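You operate a simulated robot arm through the tools that you are given. There is no shell and no other tool.

You are at the controls of a simulated robot arm. One attempt, no reset.

Task
Put things in order on the left end of the work bench. At the end: the black gauge stands where the red gauge stood; the blue sleeve from the left end of the work bench stands on top of the brown carton (marked "BEARING"); the red gauge from the left end of the work bench is on the white filter box; the silver gauge stands where the blue sleeve stood; whatever was shut is shut again. Leave all else as you found it, and nothing knocked over.

The check looks at the end state, three seconds after you hand in, the way a careful person would. Anything else that was tipped, shoved, dropped, spilled or broken makes it a failure.

Robot
A 6-joint arm with a two-finger parallel gripper, fixed in place. Base frame: the origin is at the foot of the arm, x ahead of it, y to its left, z up; the work surface is at about z = 0. Lengths are in mm, angles in degrees, forces in N, time in s.
With the tool pointing down near the work surface it reaches from about 160 to 420 mm from the base axis. Its first joint turns from -66.0 to 66.0 degrees. Payload 1.57 kg.
Tool frame: the origin (TCP) lies between the finger pads and is the grasp point; the fingertips stand 30 mm ahead of it; z points along the fingers, y is the line along which they close. Largest opening 80 mm; finger width 17, thickness 12; the body of the gripper, 40 by 82 mm, starts 80 mm behind the TCP.
Orientation is told as [roll, pitch, yaw] about the base's x, y, z axes, in that order, counted from this pose: with the fingers straight down and closing along the base's y, the tool's x points along the base's -x, its y along +y and its z along -z.

Tools
- The arm moves only by the tool apply_moves. Its argument "deltas" is a list of rows, each an object of numbers (a shift or turn left out is 0, a gripper value left out holds the last): "wx", "wy", "wz": the turn, a rotation vector about the tool's x, y, z in units of 5 degrees (1.0 is 5 degrees); "tx", "ty", "tz": the shift along the tool's x, y, z in units of 40 mm (1.0 is 40 mm); "gripper": the closure in counts, from 0 (fully open) to 255 (shut). In form: [{"wx": .., "wy": .., "wz": .., "tx": .., "ty": .., "tz": .., "gripper": ..}, ...]. A call has 1 to 20 rows; each row shifts and turns the commanded pose from where the row before left it, along the tool's axes as they then stand. A call with a number of a shift or a turn outside -1 to 1 is refused whole. Rows are played at 5 a second. More than 50 mm and 8.6 degrees between two rows, or a gripper value outside its range, and nothing of the call is played. Where a pose cannot be reached the arm comes as near as it can. A force on the tool above 40 N (or 10 N above the force at the start of the call, whichever is more), or a blocked arm, ends the call early, and 0.2 s more pass. Each finger travels about 153 mm/s and halts on what it meets, pressing with about 30 N; the grip force reading is that of the motor and also rises with nothing between the fingers. The clock runs only during rows and for 0.2 s after the last one: add rows that do not move to give the fingers time. It gives the time, the measured TCP pose, the force on the tool (base axes), the opening and the grip force at its end, in the units of the frame above (readings bear some noise), with the torque about the TCP (base axes, N m) and any sound that the robot's microphone picked up.
- Cameras (640 x 400 px; columns grow to the right, rows downward): "scene" is fixed at [60.7, -321.7, 436.4]; the picture's right is [0.83, -0.56, 0.00], its down [-0.27, -0.39, -0.88] and it looks along [0.50, 0.73, -0.48] (base axes); focal length 244 px, centre (320, 200). "wrist" rides on the gripper at [72, -7, -122] in the tool frame; the picture's right is [0.09, 1.00, 0.00], its down [-0.84, 0.08, -0.54] and it looks along [-0.54, 0.05, 0.84] (tool axes); focal length 238 px, centre (320, 200). There is no depth. A picture from a camera that has moved, and an enlarged one, comes with that camera's place and axes in the base frame and with its lens. The place of the scene camera against the robot may be out by one fixed shift of up to 12 mm in any direction.
- grab_frame(camera): a new picture of that camera. It takes no simulated time.
- close_up(camera, box): a new picture of the part [left, top, right, bottom] of that camera's present view, enlarged. It takes no simulated time.
- close_job(): hands the job in; it is judged then, once.

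Nothing tells you positions but the pictures and the camera data. Unless the task says otherwise, let go and move clear before handing in.

The tools are called by a JSON object that holds its "fn" and its "kwargs". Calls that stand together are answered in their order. apply_moves: Moves the arm, as the interface text tells. Its arguments: {"type":"object","properties":{"deltas":{"type":"array","items":{"type":"object","properties":{"wx":{"type":"number"},"wy":{"type":"number"},"wz":{"type":"number"},"tx":{"type":"number"},"ty":{"type":"number"},"tz":{"type":"number"},"gripper":{"type":"number"}}}}},"required":["deltas"]} The other tools are called the same way: grab_frame (camera) takes a picture; close_up (camera, box) takes an enlarged picture of a part of a camera's view; close_job () hands the job in.

At the start:

```text
time: 0.0
tcp_pos: [201.0, -112.4, 297.8]
ee_rot: [0.0, 0.0, -0.1]
wrist_force: [-0.2, 0.1, -0.3]
wrist_torque: [-0.03, 0.04, 0.0]
opening: 80.1
grip_force: 0.0
```

scene: 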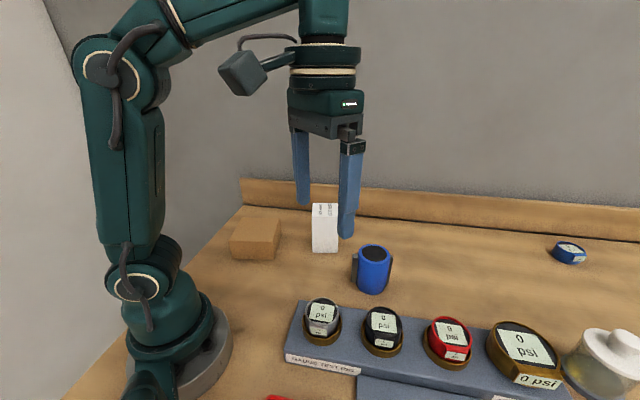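
wrist: 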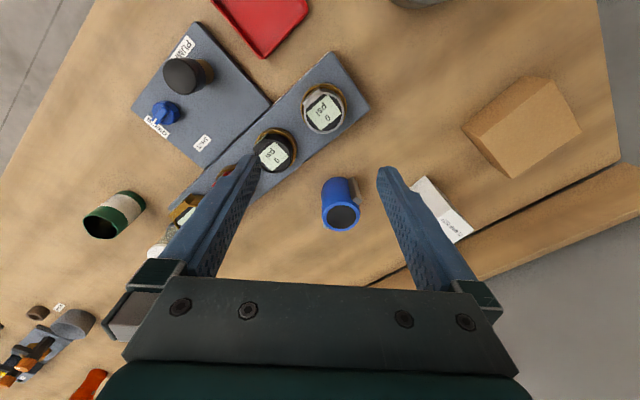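

I see a gauge rack with silver, black and red gauges plus a larger one, a blue sleeve, a white box and a brown carton. I'll look closer before moving anything.

{"fn": "close_up", "kwargs": {"camera": "scene", "box": [200, 180, 420, 320]}}

{"fn": "close_up", "kwargs": {"camera": "scene", "box": [260, 270, 480, 400]}}

{"fn": "close_up", "kwargs": {"camera": "scene", "box": [440, 220, 640, 400]}}

{"fn": "close_up", "kwargs": {"camera": "wrist", "box": [100, 0, 400, 220]}}

{"fn": "close_up", "kwargs": {"camera": "wrist", "box": [300, 50, 620, 270]}}

{"fn": "close_up", "kwargs": {"camera": "wrist", "box": [0, 170, 240, 400]}}

```text
2.86 times, centred on (310, 250) of scene
camera zoom: at [60.7, -321.7, 436.4], right [0.83, -0.56, 0.0], down [-0.27, -0.39, -0.88], along [0.5, 0.73, -0.48], focal length 697 px, centre (349, 57)
```

zoom: 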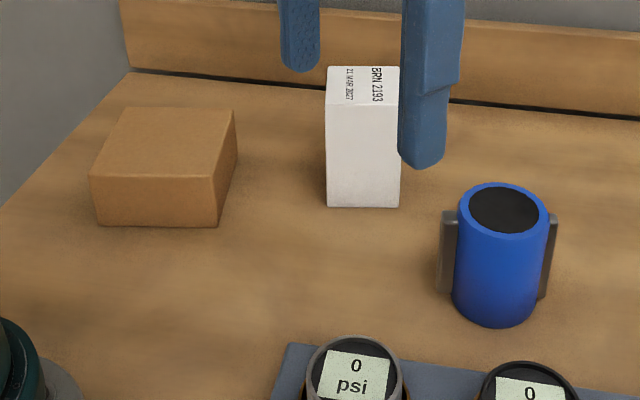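

```text
2.91 times, centred on (370, 335) of scene
camera zoom: at [60.7, -321.7, 436.4], right [0.83, -0.56, 0.0], down [-0.27, -0.39, -0.88], along [0.5, 0.73, -0.48], focal length 709 px, centre (174, -193)
```

zoom: 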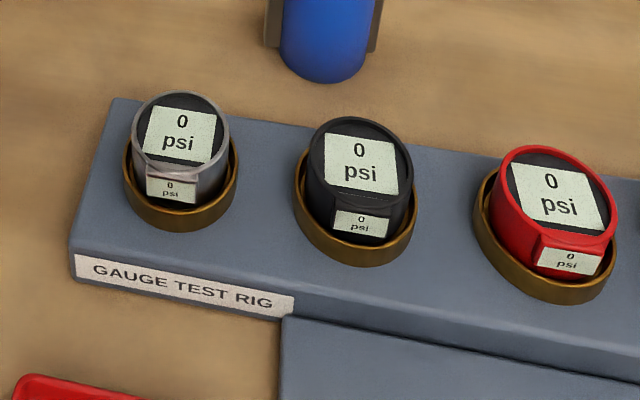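

```text
2.22 times, centred on (540, 310) of scene
camera zoom: at [60.7, -321.7, 436.4], right [0.83, -0.56, 0.0], down [-0.27, -0.39, -0.88], along [0.5, 0.73, -0.48], focal length 542 px, centre (-169, -44)
```

zoom: 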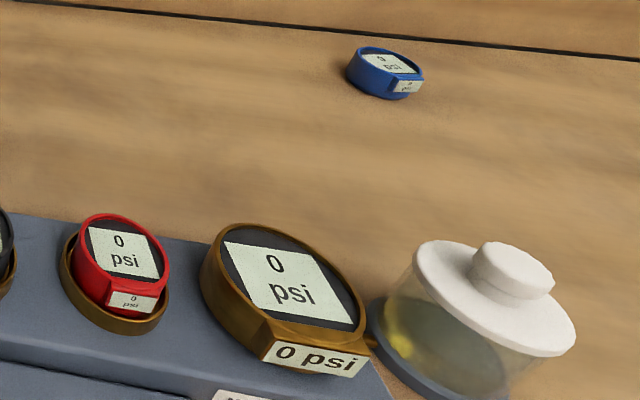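

```text
1.82 times, centred on (250, 110) of wrist
camera zoom: at [128.8, -120.3, 418.3], right [-0.09, 1.0, 0.0], down [0.84, 0.08, 0.54], along [0.54, 0.05, -0.84], focal length 433 px, centre (447, 364)
```

zoom: 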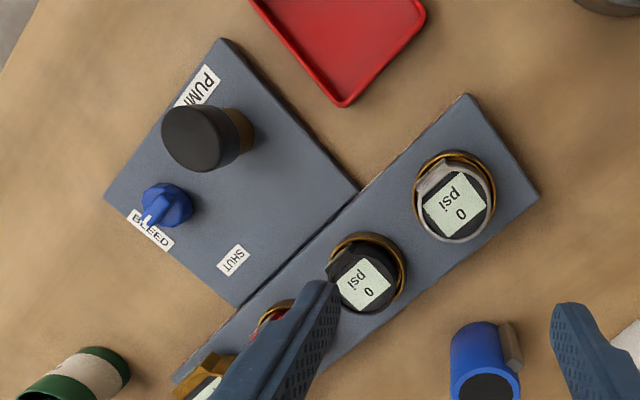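

```text
1.82 times, centred on (460, 160) of wrist
camera zoom: at [128.8, -120.3, 418.3], right [-0.09, 1.0, 0.0], down [0.84, 0.08, 0.54], along [0.54, 0.05, -0.84], focal length 433 px, centre (66, 273)
```

zoom: 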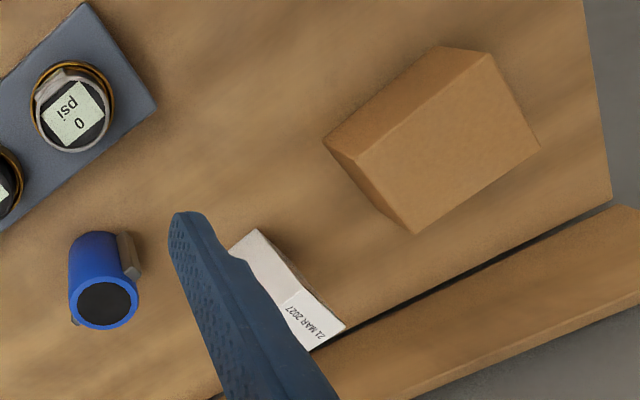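

```text
1.74 times, centred on (120, 285) of wrist
camera zoom: at [128.8, -120.3, 418.3], right [-0.09, 1.0, 0.0], down [0.84, 0.08, 0.54], along [0.54, 0.05, -0.84], focal length 414 px, centre (668, 52)
```

zoom: 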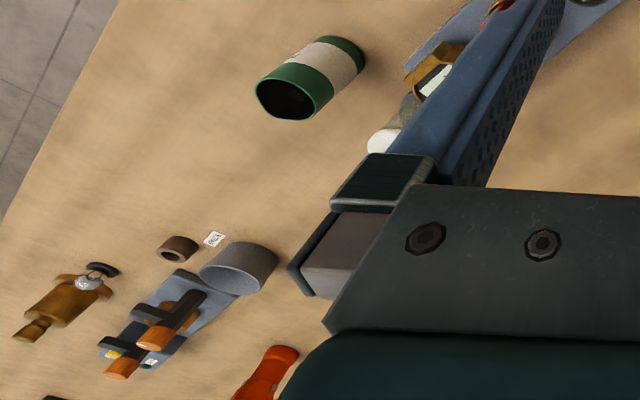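

I see the rig with three small gauges and a big gold one, and the sleeve, white box and carton are on the robot's left side. I'll move up and sideways for more wrist views, to triangulate positions and read the labels.

{"fn": "apply_moves", "kwargs": {"deltas": [{"tz": -1}, {"ty": 1}, {"ty": 1}, {"ty": 1}, {"ty": 1}, {}, {}]}}

{"fn": "grab_frame", "kwargs": {"camera": "wrist"}}

{"fn": "grab_frame", "kwargs": {"camera": "scene"}}

```text
time: 1.6
tcp_pos: [197.6, 48.4, 316.3]
ee_rot: [0.0, 0.1, 0.0]
wrist_force: [1.0, 0.1, 0.1]
wrist_torque: [-0.02, 0.02, 0.02]
opening: 80.0
grip_force: 0.0
out of reach, approached as far as the arm can: row 1
```

```text
taken
camera wrist: at [125.9, 39.5, 437.3], right [-0.09, 1.0, 0.0], down [0.84, 0.08, 0.54], along [0.54, 0.05, -0.84], focal length 238 px, centre (320, 200)
```

wrist: 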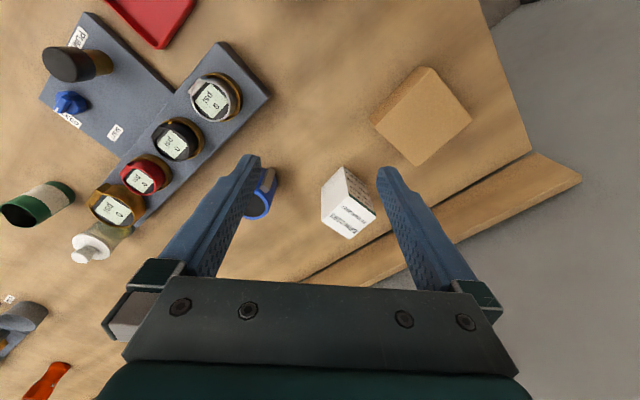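

```text
taken
```

scene: 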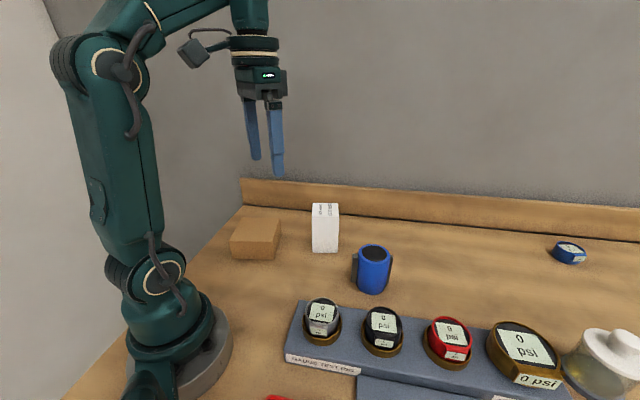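

{"fn": "close_up", "kwargs": {"camera": "wrist", "box": [300, 50, 500, 250]}}

{"fn": "close_up", "kwargs": {"camera": "wrist", "box": [40, 20, 290, 280]}}

{"fn": "close_up", "kwargs": {"camera": "wrist", "box": [310, 150, 390, 250]}}

{"fn": "close_up", "kwargs": {"camera": "scene", "box": [290, 190, 410, 310]}}

```text
2.00 times, centred on (400, 150) of wrist
camera zoom: at [125.9, 39.5, 437.3], right [-0.09, 1.0, 0.0], down [0.84, 0.08, 0.54], along [0.54, 0.05, -0.84], focal length 477 px, centre (160, 300)
```

zoom: 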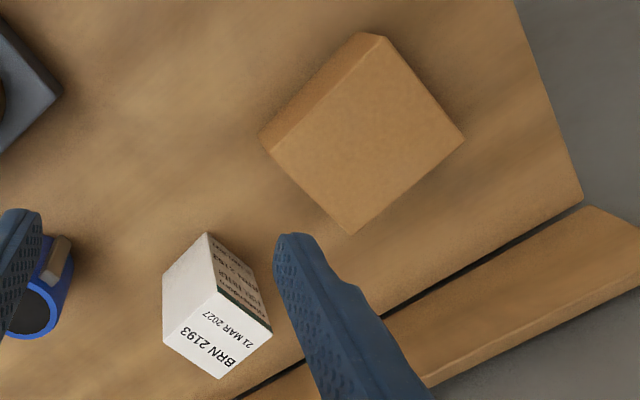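

```text
1.54 times, centred on (165, 150) of wrist
camera zoom: at [125.9, 39.5, 437.3], right [-0.09, 1.0, 0.0], down [0.84, 0.08, 0.54], along [0.54, 0.05, -0.84], focal length 367 px, centre (558, 277)
```

zoom: 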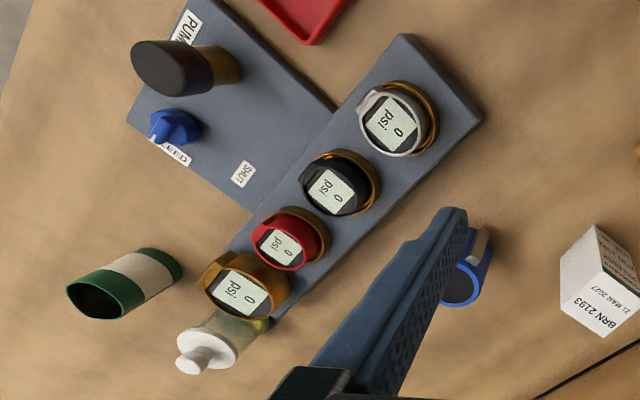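

```text
4.00 times, centred on (350, 200) of wrist
camera zoom: at [125.9, 39.5, 437.3], right [-0.09, 1.0, 0.0], down [0.84, 0.08, 0.54], along [0.54, 0.05, -0.84], focal length 953 px, centre (200, 200)
```

zoom: 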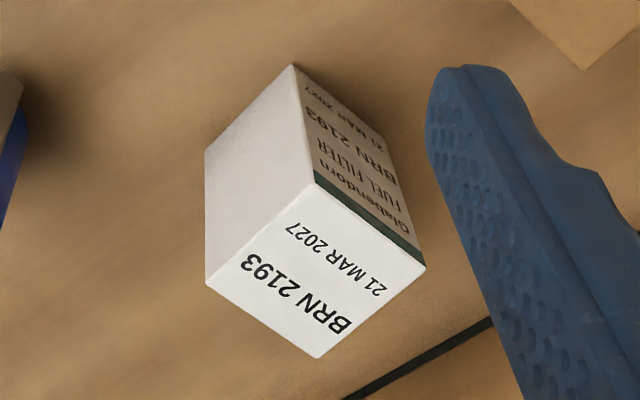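

```text
3.33 times, centred on (350, 250) of scene
camera zoom: at [60.7, -321.7, 436.4], right [0.83, -0.56, 0.0], down [-0.27, -0.39, -0.88], along [0.5, 0.73, -0.48], focal length 813 px, centre (220, 33)
```

zoom: 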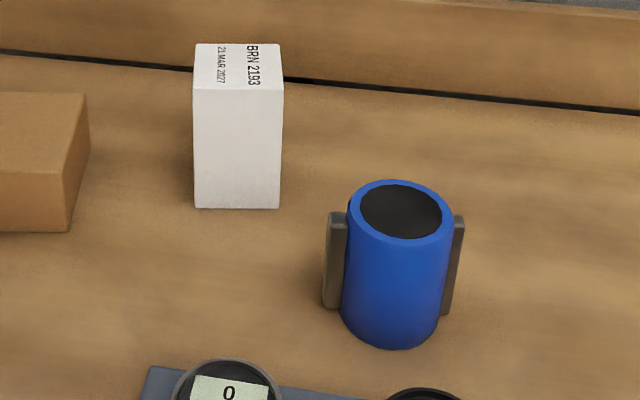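

The white box is a standing "FUEL FILTER" box with a top of about 65 mm square at z≈113. Next I'll look closely at the sleeve, the rig valve and the sockets from other viewpoints.

{"fn": "apply_moves", "kwargs": {"deltas": [{"ty": -1}, {"ty": -1, "tx": -0.5}, {"ty": -0.9, "tx": -0.6}, {"tx": -1}, {"tx": -0.5, "tz": 0.7}, {}, {}]}}

{"fn": "grab_frame", "kwargs": {"camera": "wrist"}}

{"fn": "close_up", "kwargs": {"camera": "scene", "box": [220, 380, 380, 400]}}

```text
time: 3.2
tcp_pos: [292.7, -64.5, 264.9]
ee_rot: [0.0, 0.0, 0.0]
wrist_force: [0.1, 0.7, -0.2]
wrist_torque: [0.03, -0.01, 0.05]
opening: 80.2
grip_force: 0.0
out of reach, approached as far as the arm can: row 3, 4
```

```text
taken
camera wrist: at [221.8, -72.5, 385.6], right [-0.09, 1.0, 0.0], down [0.84, 0.08, 0.54], along [0.54, 0.05, -0.84], focal length 238 px, centre (320, 200)
```

wrist: 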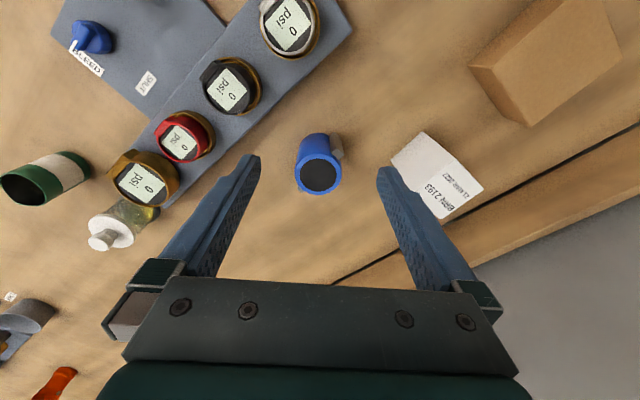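

```text
4.00 times, centred on (300, 390) of scene
camera zoom: at [60.7, -321.7, 436.4], right [0.83, -0.56, 0.0], down [-0.27, -0.39, -0.88], along [0.5, 0.73, -0.48], focal length 975 px, centre (400, -560)
```

zoom: 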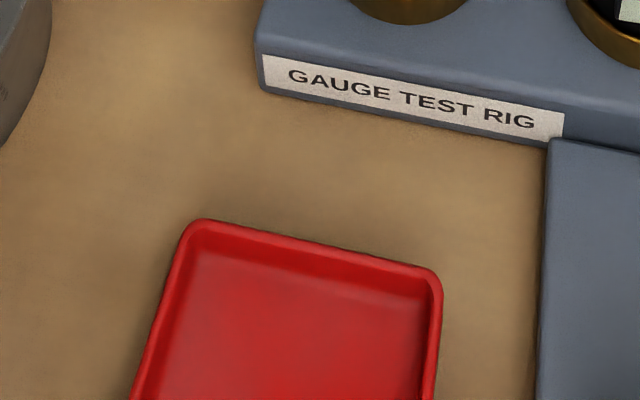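

I now have a view over the sleeve and rig. I'll zoom into each region to measure it.

{"fn": "close_up", "kwargs": {"camera": "wrist", "box": [100, 0, 360, 170]}}

{"fn": "close_up", "kwargs": {"camera": "wrist", "box": [270, 110, 370, 210]}}

{"fn": "close_up", "kwargs": {"camera": "wrist", "box": [0, 0, 260, 260]}}

{"fn": "close_up", "kwargs": {"camera": "wrist", "box": [370, 0, 640, 240]}}

```text
2.35 times, centred on (230, 85) of wrist
camera zoom: at [221.8, -72.5, 385.6], right [-0.09, 1.0, 0.0], down [0.84, 0.08, 0.54], along [0.54, 0.05, -0.84], focal length 561 px, centre (532, 471)
```

zoom: 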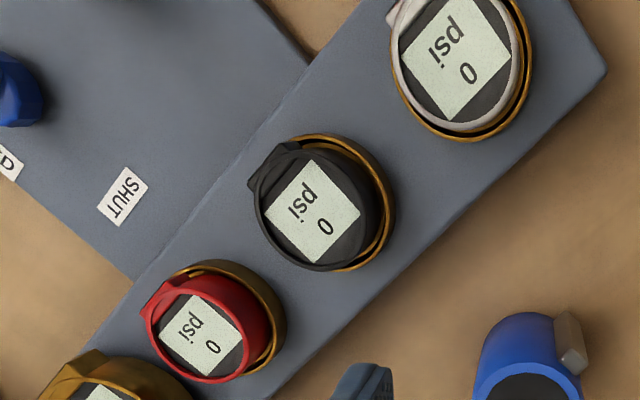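

```text
4.00 times, centred on (320, 160) of wrist
camera zoom: at [221.8, -72.5, 385.6], right [-0.09, 1.0, 0.0], down [0.84, 0.08, 0.54], along [0.54, 0.05, -0.84], focal length 953 px, centre (320, 360)
```

zoom: 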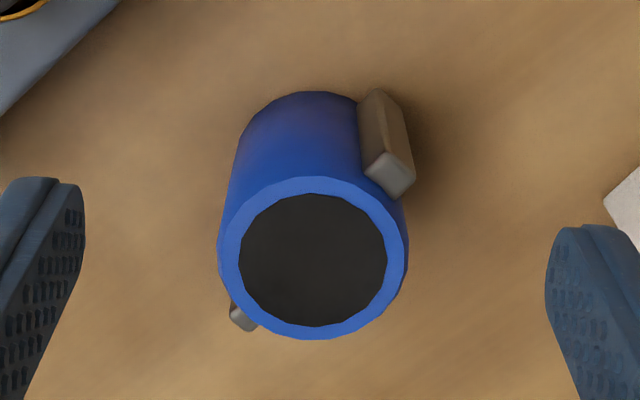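

```text
1.54 times, centred on (130, 130) of wrist
camera zoom: at [221.8, -72.5, 385.6], right [-0.09, 1.0, 0.0], down [0.84, 0.08, 0.54], along [0.54, 0.05, -0.84], focal length 367 px, centre (612, 308)
```

zoom: 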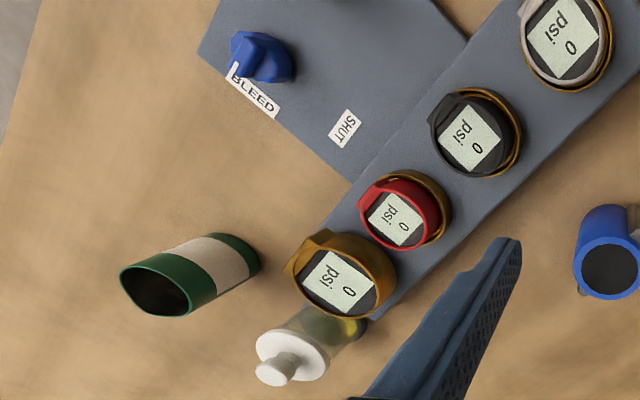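

```text
1.67 times, centred on (505, 120) of wrist
camera zoom: at [221.8, -72.5, 385.6], right [-0.09, 1.0, 0.0], down [0.84, 0.08, 0.54], along [0.54, 0.05, -0.84], focal length 397 px, centre (12, 333)
```

zoom: 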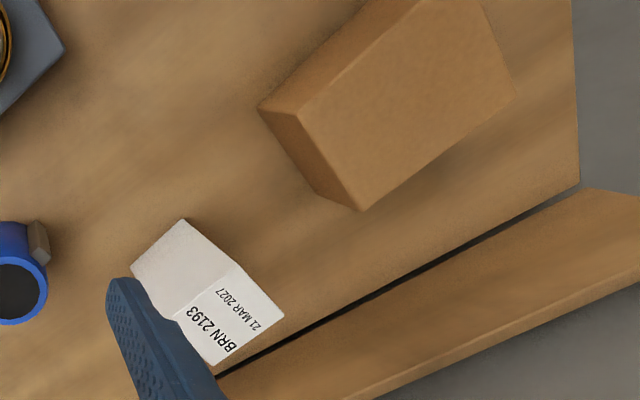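

I have rough positions for everything. I'll zoom in on the scene view to get gauge heights, socket depth and the tab orientation.

{"fn": "close_up", "kwargs": {"camera": "scene", "box": [290, 285, 350, 365]}}

{"fn": "close_up", "kwargs": {"camera": "scene", "box": [350, 295, 410, 375]}}

{"fn": "close_up", "kwargs": {"camera": "scene", "box": [415, 305, 485, 385]}}

{"fn": "close_up", "kwargs": {"camera": "scene", "box": [540, 230, 600, 280]}}

{"fn": "close_up", "kwargs": {"camera": "scene", "box": [220, 200, 290, 270]}}

{"fn": "close_up", "kwargs": {"camera": "scene", "box": [340, 230, 410, 310]}}

```text
5.00 times, centred on (320, 325) of scene
camera zoom: at [60.7, -321.7, 436.4], right [0.83, -0.56, 0.0], down [-0.27, -0.39, -0.88], along [0.5, 0.73, -0.48], focal length 1219 px, centre (320, -425)
```

zoom: 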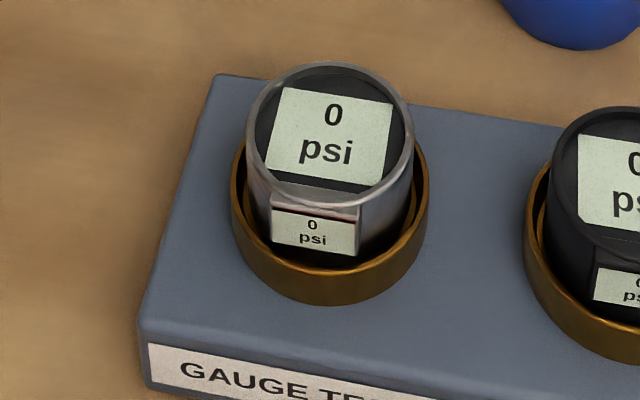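

```text
5.00 times, centred on (380, 335) of scene
camera zoom: at [60.7, -321.7, 436.4], right [0.83, -0.56, 0.0], down [-0.27, -0.39, -0.88], along [0.5, 0.73, -0.48], focal length 1219 px, centre (20, -475)
```

zoom: 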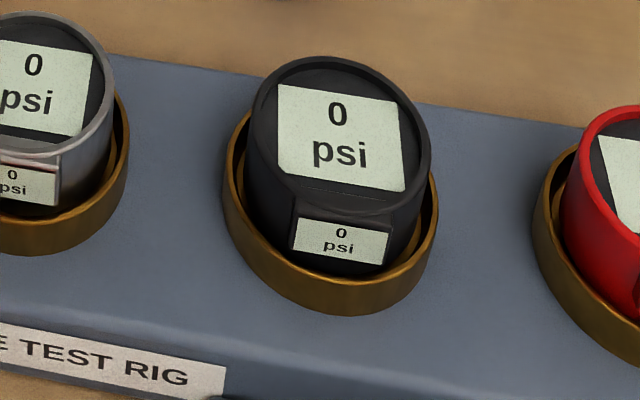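

```text
5.00 times, centred on (450, 345) of scene
camera zoom: at [60.7, -321.7, 436.4], right [0.83, -0.56, 0.0], down [-0.27, -0.39, -0.88], along [0.5, 0.73, -0.48], focal length 1219 px, centre (-330, -525)
```

zoom: 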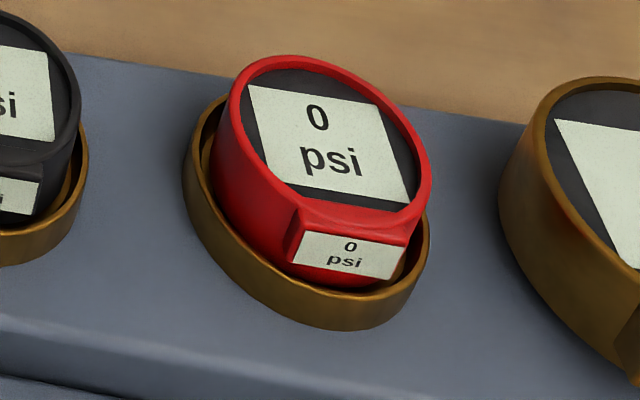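

```text
8.00 times, centred on (570, 255) of scene
camera zoom: at [60.7, -321.7, 436.4], right [0.83, -0.56, 0.0], down [-0.27, -0.39, -0.88], along [0.5, 0.73, -0.48], focal length 1950 px, centre (-1680, -240)
```

zoom: 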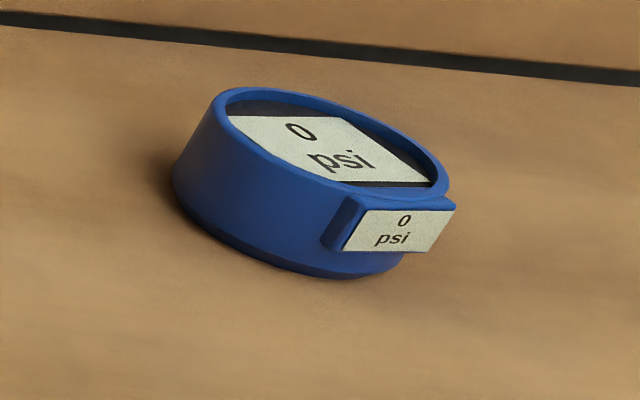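

```text
5.71 times, centred on (255, 235) of scene
camera zoom: at [60.7, -321.7, 436.4], right [0.83, -0.56, 0.0], down [-0.27, -0.39, -0.88], along [0.5, 0.73, -0.48], focal length 1393 px, centre (691, 0)
```

zoom: 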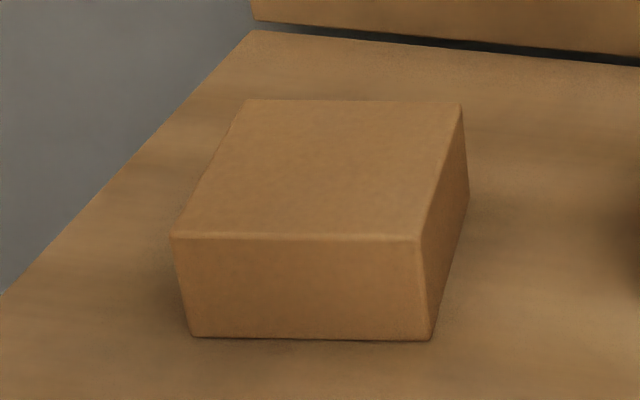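

```text
5.00 times, centred on (375, 270) of scene
camera zoom: at [60.7, -321.7, 436.4], right [0.83, -0.56, 0.0], down [-0.27, -0.39, -0.88], along [0.5, 0.73, -0.48], focal length 1219 px, centre (45, -150)
```

zoom: 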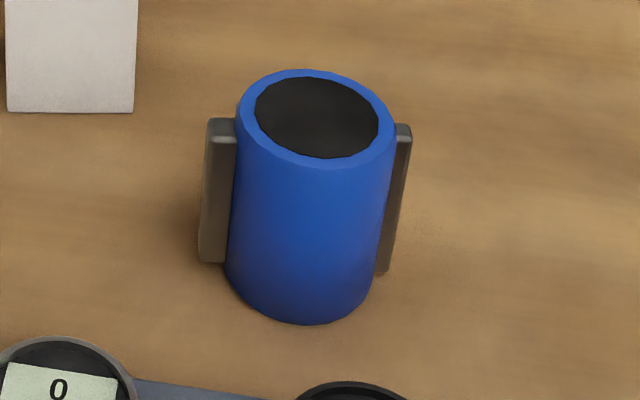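

I've measured the main items: sleeve rim centre near (371,-61), z≈90, Ø65, with side pads along −39°. The carton centre is near (213,211) with its top at z≈58. I'll hover over the sleeve with the fingers turned to clear its pads.

{"fn": "apply_moves", "kwargs": {"deltas": [{"wz": 0.975, "tz": 0.2}, {"wz": 0.975, "tz": 0.2}, {"wz": 0.975, "tz": 0.2}, {"wz": 0.975, "tz": 0.2}, {"wz": 0.975, "tz": 0.2}, {"wz": 0.975, "tz": 0.2}, {"wz": 0.975, "tz": 0.2}, {"wz": 0.975, "tz": 0.2}, {"tz": 0.75}, {"tz": 0.75}, {"tx": -0.5, "ty": 0.43}, {"tx": -0.5, "ty": 0.43}, {}, {}]}}

{"fn": "grab_frame", "kwargs": {"camera": "wrist"}}

{"fn": "grab_frame", "kwargs": {"camera": "scene"}}

```text
time: 6.2
tcp_pos: [344.1, -62.3, 142.2]
ee_rot: [0.0, 0.0, -38.9]
wrist_force: [0.0, 0.6, 0.2]
wrist_torque: [0.0, 0.03, 0.0]
opening: 80.2
grip_force: 0.1
```

```text
taken
camera wrist: at [285.4, -24.0, 262.8], right [0.56, 0.83, 0.0], down [0.7, -0.47, 0.54], along [0.45, -0.3, -0.84], focal length 238 px, centre (320, 200)
```

wrist: 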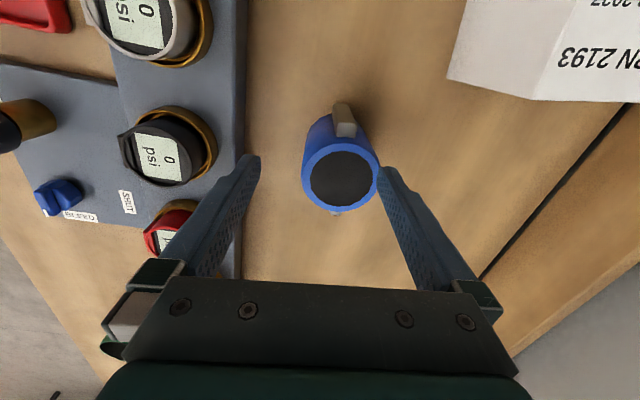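

```text
taken
```

scene: 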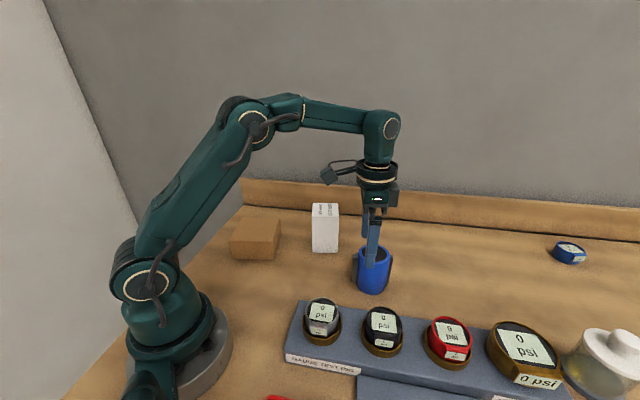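

{"fn": "close_up", "kwargs": {"camera": "wrist", "box": [240, 80, 440, 230]}}

{"fn": "close_up", "kwargs": {"camera": "wrist", "box": [80, 0, 260, 200]}}

```text
2.67 times, centred on (340, 155) of wrist
camera zoom: at [285.4, -24.0, 262.8], right [0.56, 0.83, 0.0], down [0.7, -0.47, 0.54], along [0.45, -0.3, -0.84], focal length 636 px, centre (267, 320)
```

zoom: 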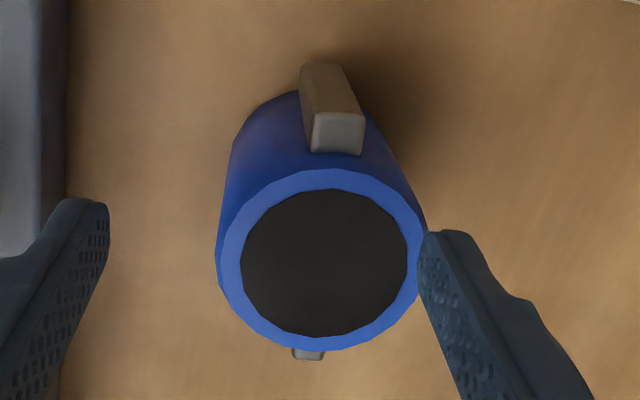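

```text
2.00 times, centred on (170, 100) of wrist
camera zoom: at [285.4, -24.0, 262.8], right [0.56, 0.83, 0.0], down [0.7, -0.47, 0.54], along [0.45, -0.3, -0.84], focal length 477 px, centre (620, 400)
```

zoom: 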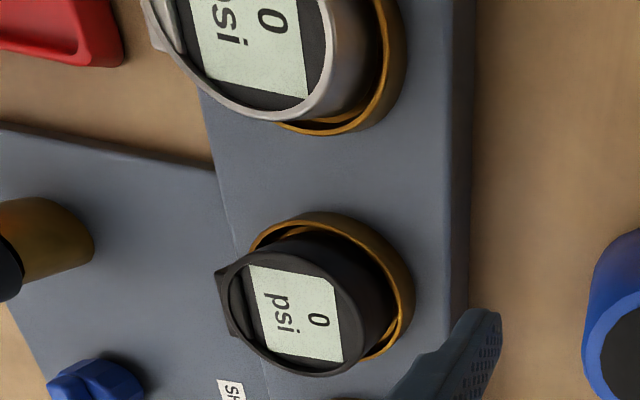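

The sleeve centre refines to about (370,-60.5), Ø65. I'll centre over it while still above the rim.

{"fn": "apply_moves", "kwargs": {"deltas": [{"tx": -0.239, "ty": 0.2215}, {"tx": -0.239, "ty": 0.2215}, {}, {}]}}

{"fn": "grab_frame", "kwargs": {"camera": "wrist"}}

{"fn": "close_up", "kwargs": {"camera": "scene", "box": [320, 170, 440, 310]}}

```text
time: 7.2
tcp_pos: [371.6, -60.3, 140.4]
ee_rot: [0.0, 0.0, -39.0]
wrist_force: [0.4, 0.5, 0.2]
wrist_torque: [-0.01, 0.0, 0.01]
opening: 80.0
grip_force: 0.0
```

```text
taken
camera wrist: at [311.7, -22.9, 262.0], right [0.56, 0.83, 0.0], down [0.7, -0.47, 0.54], along [0.45, -0.3, -0.84], focal length 238 px, centre (320, 200)
```

wrist: 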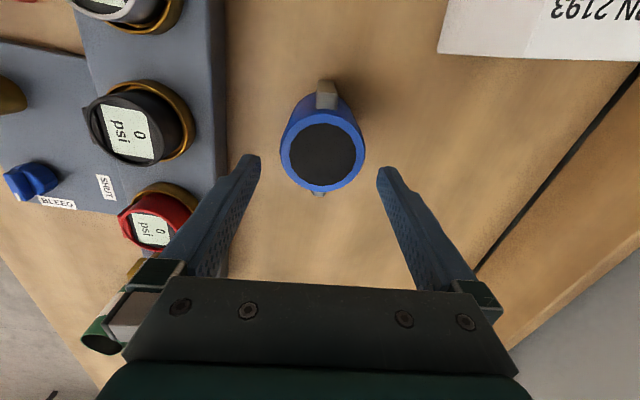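

```text
2.86 times, centred on (380, 240) of scene
camera zoom: at [60.7, -321.7, 436.4], right [0.83, -0.56, 0.0], down [-0.27, -0.39, -0.88], along [0.5, 0.73, -0.48], focal length 697 px, centre (149, 86)
```

zoom: 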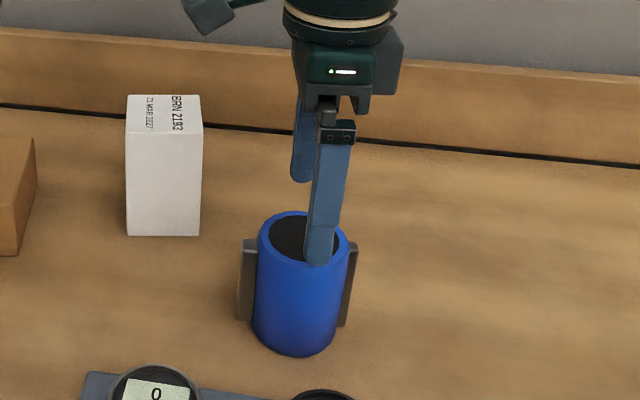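

The fingers straddle the sleeve well, so I'll descend with the gripper open and check again before closing.

{"fn": "apply_moves", "kwargs": {"deltas": [{"tz": 0.5}, {"tz": 0.5}, {"tz": 0.5}, {"tz": 0.55}, {}, {}]}}

{"fn": "grab_frame", "kwargs": {"camera": "wrist"}}

{"fn": "close_up", "kwargs": {"camera": "scene", "box": [320, 170, 440, 310]}}

```text
time: 8.6
tcp_pos: [372.4, -61.6, 60.6]
ee_rot: [0.1, 0.0, -39.0]
wrist_force: [-1.2, -0.4, -0.9]
wrist_torque: [0.0, 0.0, 0.02]
opening: 79.8
grip_force: 0.0
```

```text
taken
camera wrist: at [313.5, -22.9, 181.1], right [0.56, 0.83, 0.0], down [0.7, -0.47, 0.54], along [0.45, -0.3, -0.84], focal length 238 px, centre (320, 200)
```

wrist: 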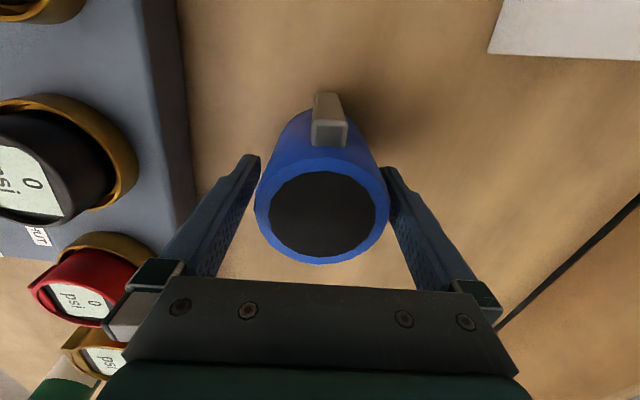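

```text
2.86 times, centred on (380, 240) of scene
camera zoom: at [60.7, -321.7, 436.4], right [0.83, -0.56, 0.0], down [-0.27, -0.39, -0.88], along [0.5, 0.73, -0.48], focal length 697 px, centre (149, 86)
```

zoom: 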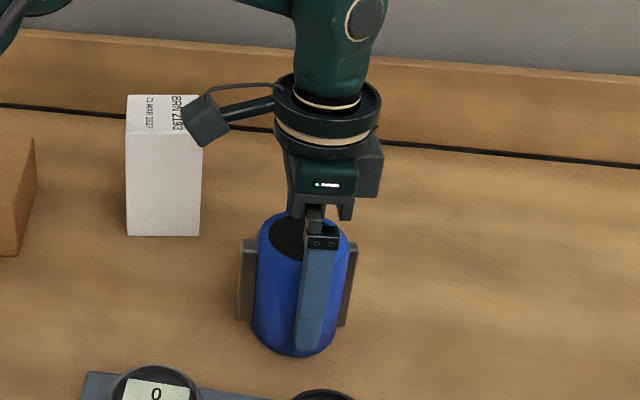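

The sleeve sits between the fingers and the pads are clear. I'll close on it and lift slightly.

{"fn": "apply_moves", "kwargs": {"deltas": [{"gripper": 110}, {"gripper": 110}, {"gripper": 110}, {"gripper": 110}, {"gripper": 110}]}}

{"fn": "grab_frame", "kwargs": {"camera": "wrist"}}

```text
time: 9.8
tcp_pos: [372.6, -61.3, 60.6]
ee_rot: [0.1, 0.0, -39.0]
wrist_force: [1.1, 1.0, -0.1]
wrist_torque: [0.05, -0.15, -0.01]
opening: 67.6
grip_force: 30.3
```

```text
taken
camera wrist: at [313.5, -22.9, 181.2], right [0.56, 0.83, 0.0], down [0.7, -0.47, 0.54], along [0.45, -0.3, -0.84], focal length 238 px, centre (320, 200)
```

wrist: 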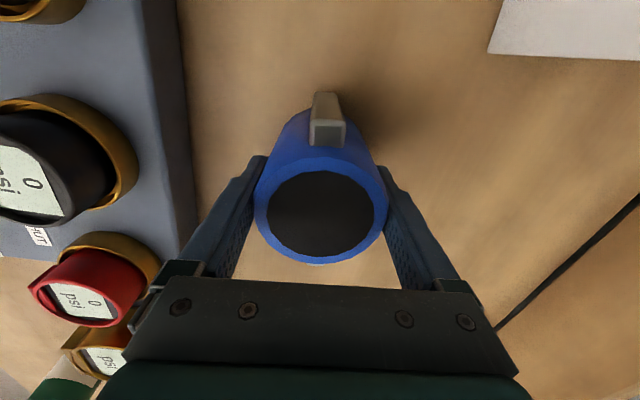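

I have a firm grip at 67.6 mm. I'll lift 30 mm and check how it hangs.

{"fn": "apply_moves", "kwargs": {"deltas": [{"tz": -0.2}, {"tz": -0.2}, {"tz": -0.3}, {}, {}]}}

{"fn": "close_up", "kwargs": {"camera": "scene", "box": [280, 150, 480, 330]}}

```text
time: 11.0
tcp_pos: [373.4, -61.1, 88.3]
ee_rot: [0.1, 0.0, -39.0]
wrist_force: [-0.1, -0.6, -5.3]
wrist_torque: [0.0, 0.01, -0.01]
opening: 67.5
grip_force: 29.9
```

```text
2.22 times, centred on (380, 240) of scene
camera zoom: at [60.7, -321.7, 436.4], right [0.83, -0.56, 0.0], down [-0.27, -0.39, -0.88], along [0.5, 0.73, -0.48], focal length 542 px, centre (187, 111)
```

zoom: 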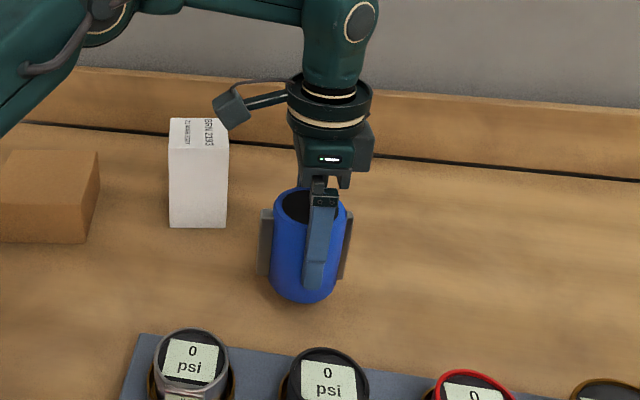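

The sleeve hangs straight, weighs about 5 N, and had nothing underneath it. I'll bring it inward and up, then turn it.

{"fn": "apply_moves", "kwargs": {"deltas": [{"tx": 0.4155, "ty": -0.036, "tz": -0.258}, {"tx": 0.4155, "ty": -0.036, "tz": -0.258}, {"tx": 0.4155, "ty": -0.036, "tz": -0.258}, {"tx": 0.4155, "ty": -0.036, "tz": -0.258}, {"tx": 0.4155, "ty": -0.036, "tz": -0.258}, {"tx": 0.4155, "ty": -0.036, "tz": -0.258}, {"wz": -1}, {"wz": -1}, {"wz": -1}, {"wz": -1}, {"wz": -1}, {"wz": -1}, {"wz": -1}, {"wz": -1}, {"wz": -1}, {}, {}]}}

{"fn": "grab_frame", "kwargs": {"camera": "scene"}}

{"fn": "grab_frame", "kwargs": {"camera": "wrist"}}

```text
time: 14.6
tcp_pos: [288.7, -4.1, 150.9]
ee_rot: [0.0, 0.0, 5.9]
wrist_force: [-0.4, -0.4, -5.1]
wrist_torque: [-0.02, -0.05, 0.01]
opening: 67.4
grip_force: 30.1
```

```text
taken
```

scene: 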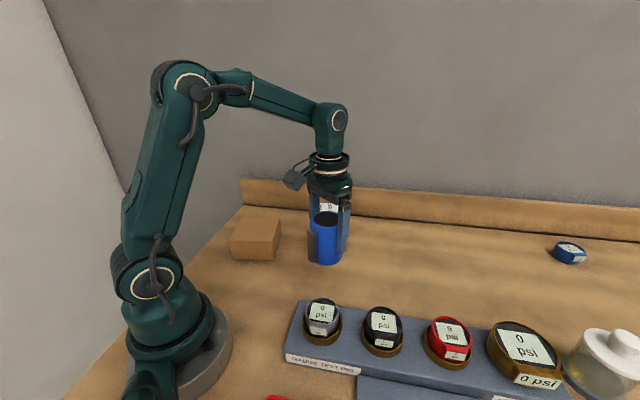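

```text
taken
camera wrist: at [219.1, -20.5, 271.3], right [-0.2, 0.98, 0.0], down [0.82, 0.16, 0.54], along [0.53, 0.11, -0.84], focal length 238 px, centre (320, 200)
```

wrist: 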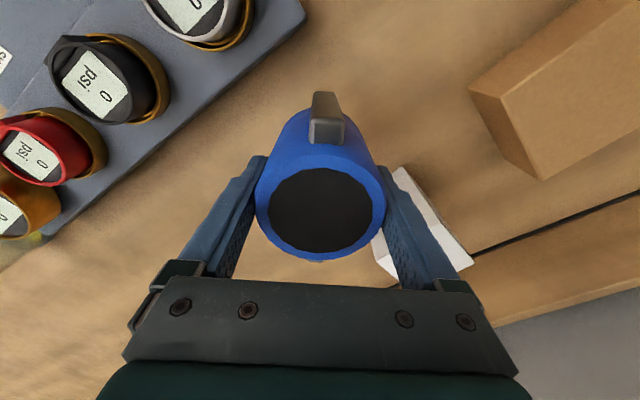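

Clear so far. I'll move across to over the carton at the same height, staying well inside the white box.

{"fn": "apply_moves", "kwargs": {"deltas": [{"tx": 0.17, "ty": 0.696}, {"tx": 0.17, "ty": 0.696}, {"tx": 0.17, "ty": 0.696}, {"tx": 0.17, "ty": 0.696}, {"tx": 0.17, "ty": 0.696}, {"tx": 0.17, "ty": 0.696}, {}, {}]}}

{"fn": "grab_frame", "kwargs": {"camera": "scene"}}

{"fn": "grab_frame", "kwargs": {"camera": "wrist"}}

```text
time: 16.4
tcp_pos: [232.5, 154.1, 149.9]
ee_rot: [0.0, 0.0, 5.8]
wrist_force: [-0.7, 1.0, -5.9]
wrist_torque: [0.0, -0.03, 0.04]
opening: 67.5
grip_force: 29.9
```

```text
taken
```

scene: 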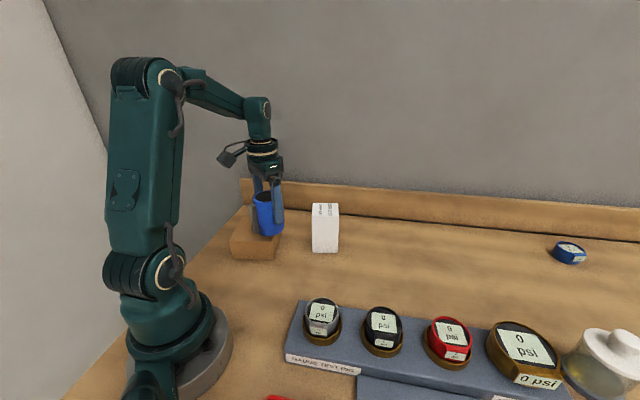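

```text
taken
camera wrist: at [162.4, 139.3, 270.3], right [-0.19, 0.98, 0.0], down [0.82, 0.16, 0.54], along [0.53, 0.11, -0.84], focal length 238 px, centre (320, 200)
```

wrist: 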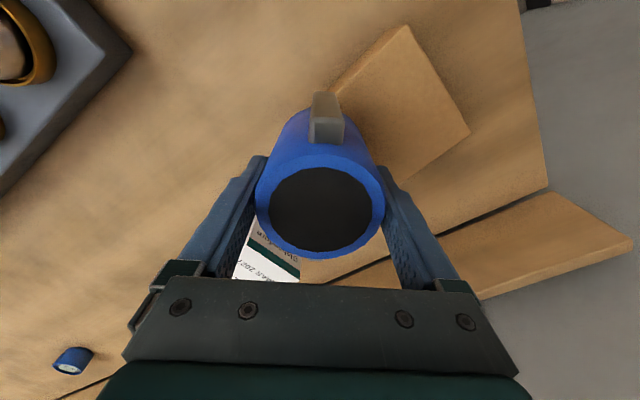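

The carton corners agree with the earlier estimate, centre about (213,211). I'll move over the centre and go down to just above the top.

{"fn": "apply_moves", "kwargs": {"deltas": [{"tx": 0.113, "ty": 0.489}, {"tx": 0.113, "ty": 0.489}, {"tx": 0.113, "ty": 0.489}, {"tz": 0.2}, {"tz": 0.2}, {"tz": 0.2}, {}, {}]}}

{"fn": "grab_frame", "kwargs": {"camera": "wrist"}}

{"fn": "close_up", "kwargs": {"camera": "scene", "box": [200, 150, 340, 280]}}

```text
time: 18.2
tcp_pos: [213.1, 214.0, 126.0]
ee_rot: [0.0, -0.1, 6.0]
wrist_force: [0.2, -0.5, -5.9]
wrist_torque: [-0.05, -0.04, 0.0]
opening: 67.6
grip_force: 29.9
```

```text
taken
camera wrist: at [142.4, 197.7, 246.8], right [-0.19, 0.98, 0.0], down [0.82, 0.16, 0.54], along [0.53, 0.11, -0.84], focal length 238 px, centre (320, 200)
```

wrist: 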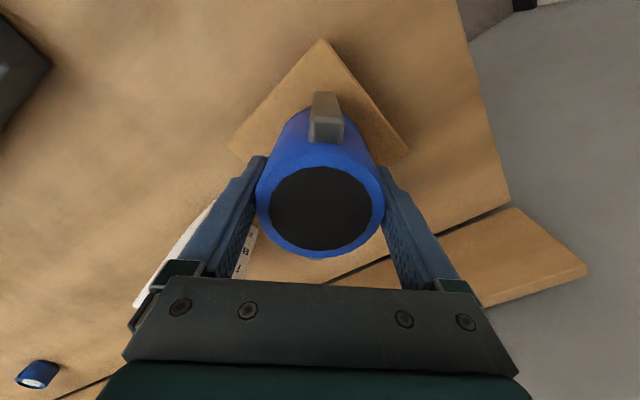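

```text
3.08 times, centred on (270, 215) of scene
camera zoom: at [60.7, -321.7, 436.4], right [0.83, -0.56, 0.0], down [-0.27, -0.39, -0.88], along [0.5, 0.73, -0.48], focal length 750 px, centre (474, 154)
```

zoom: 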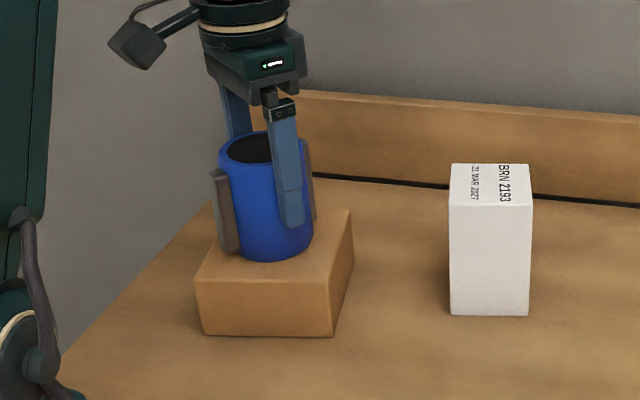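

The sleeve is centred over the carton. I'll lower it in small steps, watching the force.

{"fn": "apply_moves", "kwargs": {"deltas": [{"tz": 0.04}, {"tz": 0.04}, {"tz": 0.04}, {}]}}

```text
time: 19.2
tcp_pos: [213.2, 213.9, 120.8]
ee_rot: [0.0, -0.2, 6.0]
wrist_force: [3.8, -2.7, 20.3]
wrist_torque: [-0.61, -0.23, -0.01]
opening: 67.6
grip_force: 30.0
```

Contact made. I'll ease up slightly to take off the excess force.

{"fn": "apply_moves", "kwargs": {"deltas": [{"tz": -0.025}, {}, {}]}}

{"fn": "close_up", "kwargs": {"camera": "scene", "box": [200, 150, 340, 280]}}

```text
time: 20.0
tcp_pos: [211.3, 212.9, 121.4]
ee_rot: [-0.1, 0.2, 5.9]
wrist_force: [0.4, 0.5, -4.9]
wrist_torque: [0.02, 0.01, -0.01]
opening: 67.5
grip_force: 30.3
```

```text
3.08 times, centred on (270, 215) of scene
camera zoom: at [60.7, -321.7, 436.4], right [0.83, -0.56, 0.0], down [-0.27, -0.39, -0.88], along [0.5, 0.73, -0.48], focal length 750 px, centre (474, 154)
```

zoom: 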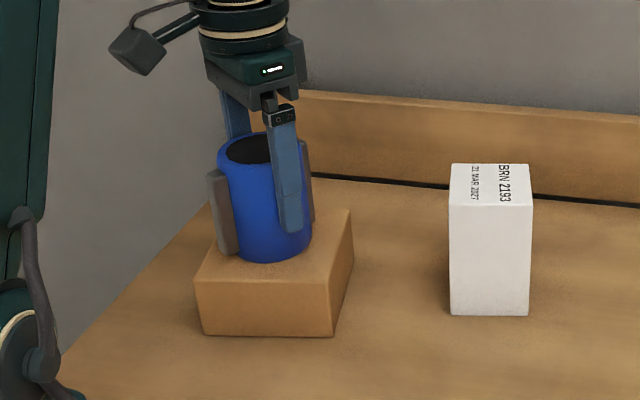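

The force is back to just the sleeve's weight, so it is hovering under a millimetre above the carton. I'll lower it half a millimetre, release, and lift straight up.

{"fn": "apply_moves", "kwargs": {"deltas": [{"tz": 0.015}, {}, {"gripper": 60}, {"gripper": 30}, {"gripper": 0}, {}, {}]}}

{"fn": "grab_frame", "kwargs": {"camera": "wrist"}}

{"fn": "close_up", "kwargs": {"camera": "scene", "box": [200, 150, 340, 280]}}

```text
time: 21.6
tcp_pos: [211.3, 213.7, 121.1]
ee_rot: [0.0, 0.1, 5.9]
wrist_force: [0.1, -0.1, 0.1]
wrist_torque: [0.0, 0.0, 0.02]
opening: 79.9
grip_force: 0.1
```

```text
taken
camera wrist: at [141.7, 198.0, 242.2], right [-0.19, 0.98, 0.0], down [0.82, 0.16, 0.54], along [0.53, 0.11, -0.84], focal length 238 px, centre (320, 200)
```

wrist: 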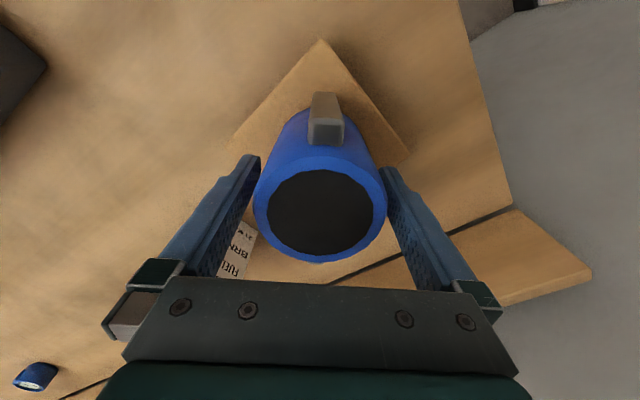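

```text
3.08 times, centred on (270, 215) of scene
camera zoom: at [60.7, -321.7, 436.4], right [0.83, -0.56, 0.0], down [-0.27, -0.39, -0.88], along [0.5, 0.73, -0.48], focal length 750 px, centre (474, 154)
```

zoom: 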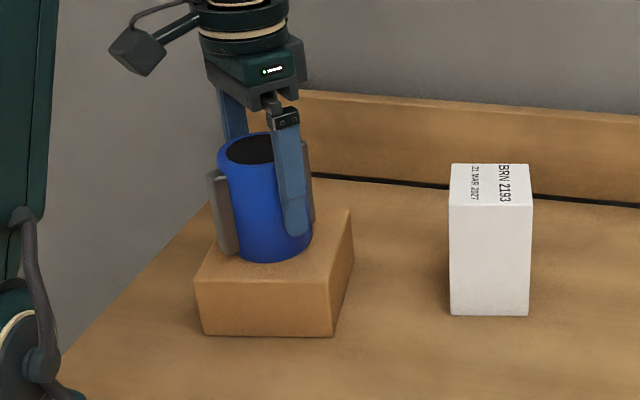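

The sleeve is released and standing on the carton. I'll go straight up, then cross over to the silver gauge.

{"fn": "apply_moves", "kwargs": {"deltas": [{"tz": -0.4}, {"tz": -0.5}, {"tz": -0.5}, {"tz": -0.6}, {"tz": -0.5}, {"tx": 0.094, "ty": -0.777}, {"tx": 0.094, "ty": -0.777}, {"tx": 0.094, "ty": -0.777}, {"tx": 0.094, "ty": -0.777}, {"tx": 0.094, "ty": -0.777}, {"tx": 0.094, "ty": -0.777}, {"tx": 0.094, "ty": -0.777}, {"tx": 0.094, "ty": -0.777}, {"tx": 0.094, "ty": -0.777}, {"tx": 0.094, "ty": -0.777}, {}]}}

{"fn": "apply_moves", "kwargs": {"deltas": [{"wz": 1}, {"wz": 1}, {"wz": 1}, {"wz": 1}, {"wz": 1}, {"wz": 1}, {"wz": 1}, {"wz": 1}, {"wz": 1}, {"wz": 1}, {"wz": 0.4}, {}, {}]}}

{"fn": "grab_frame", "kwargs": {"camera": "wrist"}}

{"fn": "grab_frame", "kwargs": {"camera": "scene"}}

```text
time: 25.0
tcp_pos: [205.3, -99.2, 220.4]
ee_rot: [0.1, 0.0, 6.0]
wrist_force: [0.1, 0.4, -0.3]
wrist_torque: [0.03, -0.03, 0.01]
opening: 80.2
grip_force: 0.0
```

```text
time: 27.8
tcp_pos: [205.7, -99.8, 220.0]
ee_rot: [0.1, 0.1, -46.1]
wrist_force: [0.0, -0.2, 0.2]
wrist_torque: [0.01, 0.0, -0.03]
opening: 79.9
grip_force: 0.0
```

```text
taken
camera wrist: at [152.5, -54.0, 342.1], right [0.65, 0.76, 0.0], down [0.64, -0.55, 0.54], along [0.41, -0.35, -0.84], focal length 238 px, centre (320, 200)
```

wrist: 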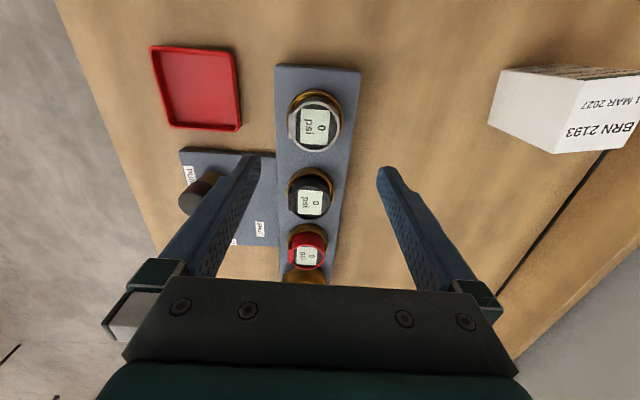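

```text
taken
```

scene: 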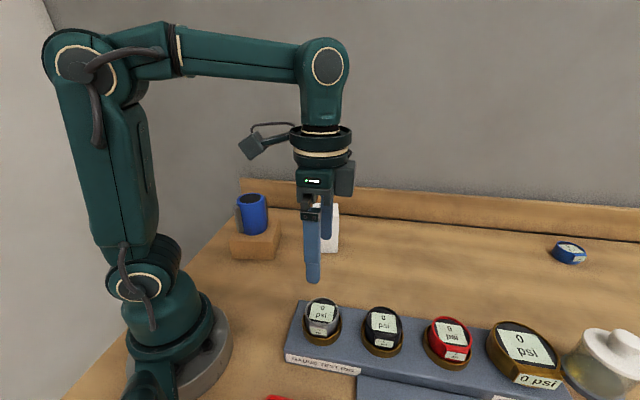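

{"fn": "close_up", "kwargs": {"camera": "wrist", "box": [260, 60, 380, 180]}}

{"fn": "close_up", "kwargs": {"camera": "wrist", "box": [260, 150, 380, 290]}}

{"fn": "close_up", "kwargs": {"camera": "scene", "box": [200, 160, 340, 290]}}

```text
3.33 times, centred on (320, 120) of wrist
camera zoom: at [152.5, -54.0, 342.1], right [0.65, 0.76, 0.0], down [0.64, -0.55, 0.54], along [0.41, -0.35, -0.84], focal length 794 px, centre (320, 467)
```

zoom: 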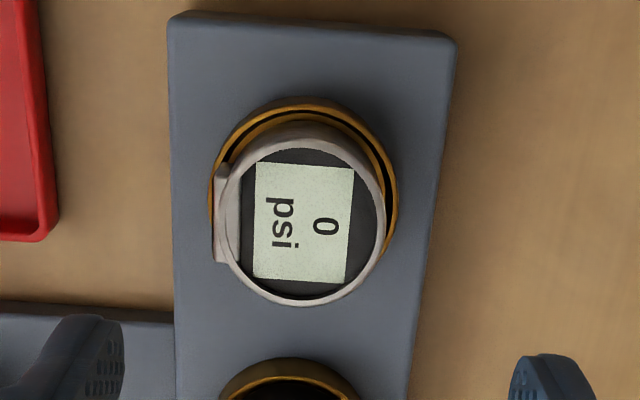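

```text
2.86 times, centred on (320, 220) of wrist
camera zoom: at [152.5, -54.0, 342.1], right [0.65, 0.76, 0.0], down [0.64, -0.55, 0.54], along [0.41, -0.35, -0.84], focal length 681 px, centre (320, 143)
```

zoom: 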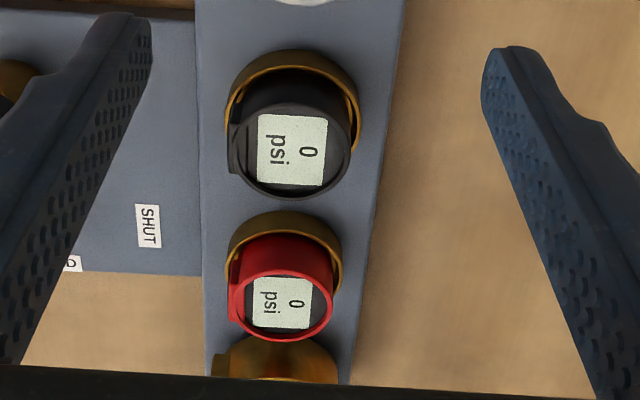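

```text
3.08 times, centred on (270, 225) of scene
camera zoom: at [60.7, -321.7, 436.4], right [0.83, -0.56, 0.0], down [-0.27, -0.39, -0.88], along [0.5, 0.73, -0.48], focal length 750 px, centre (474, 123)
```

zoom: 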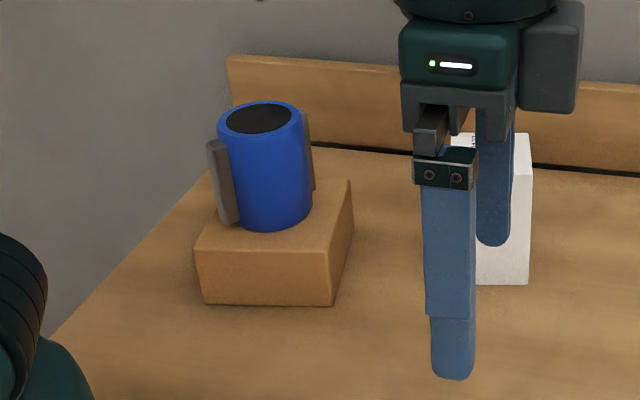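

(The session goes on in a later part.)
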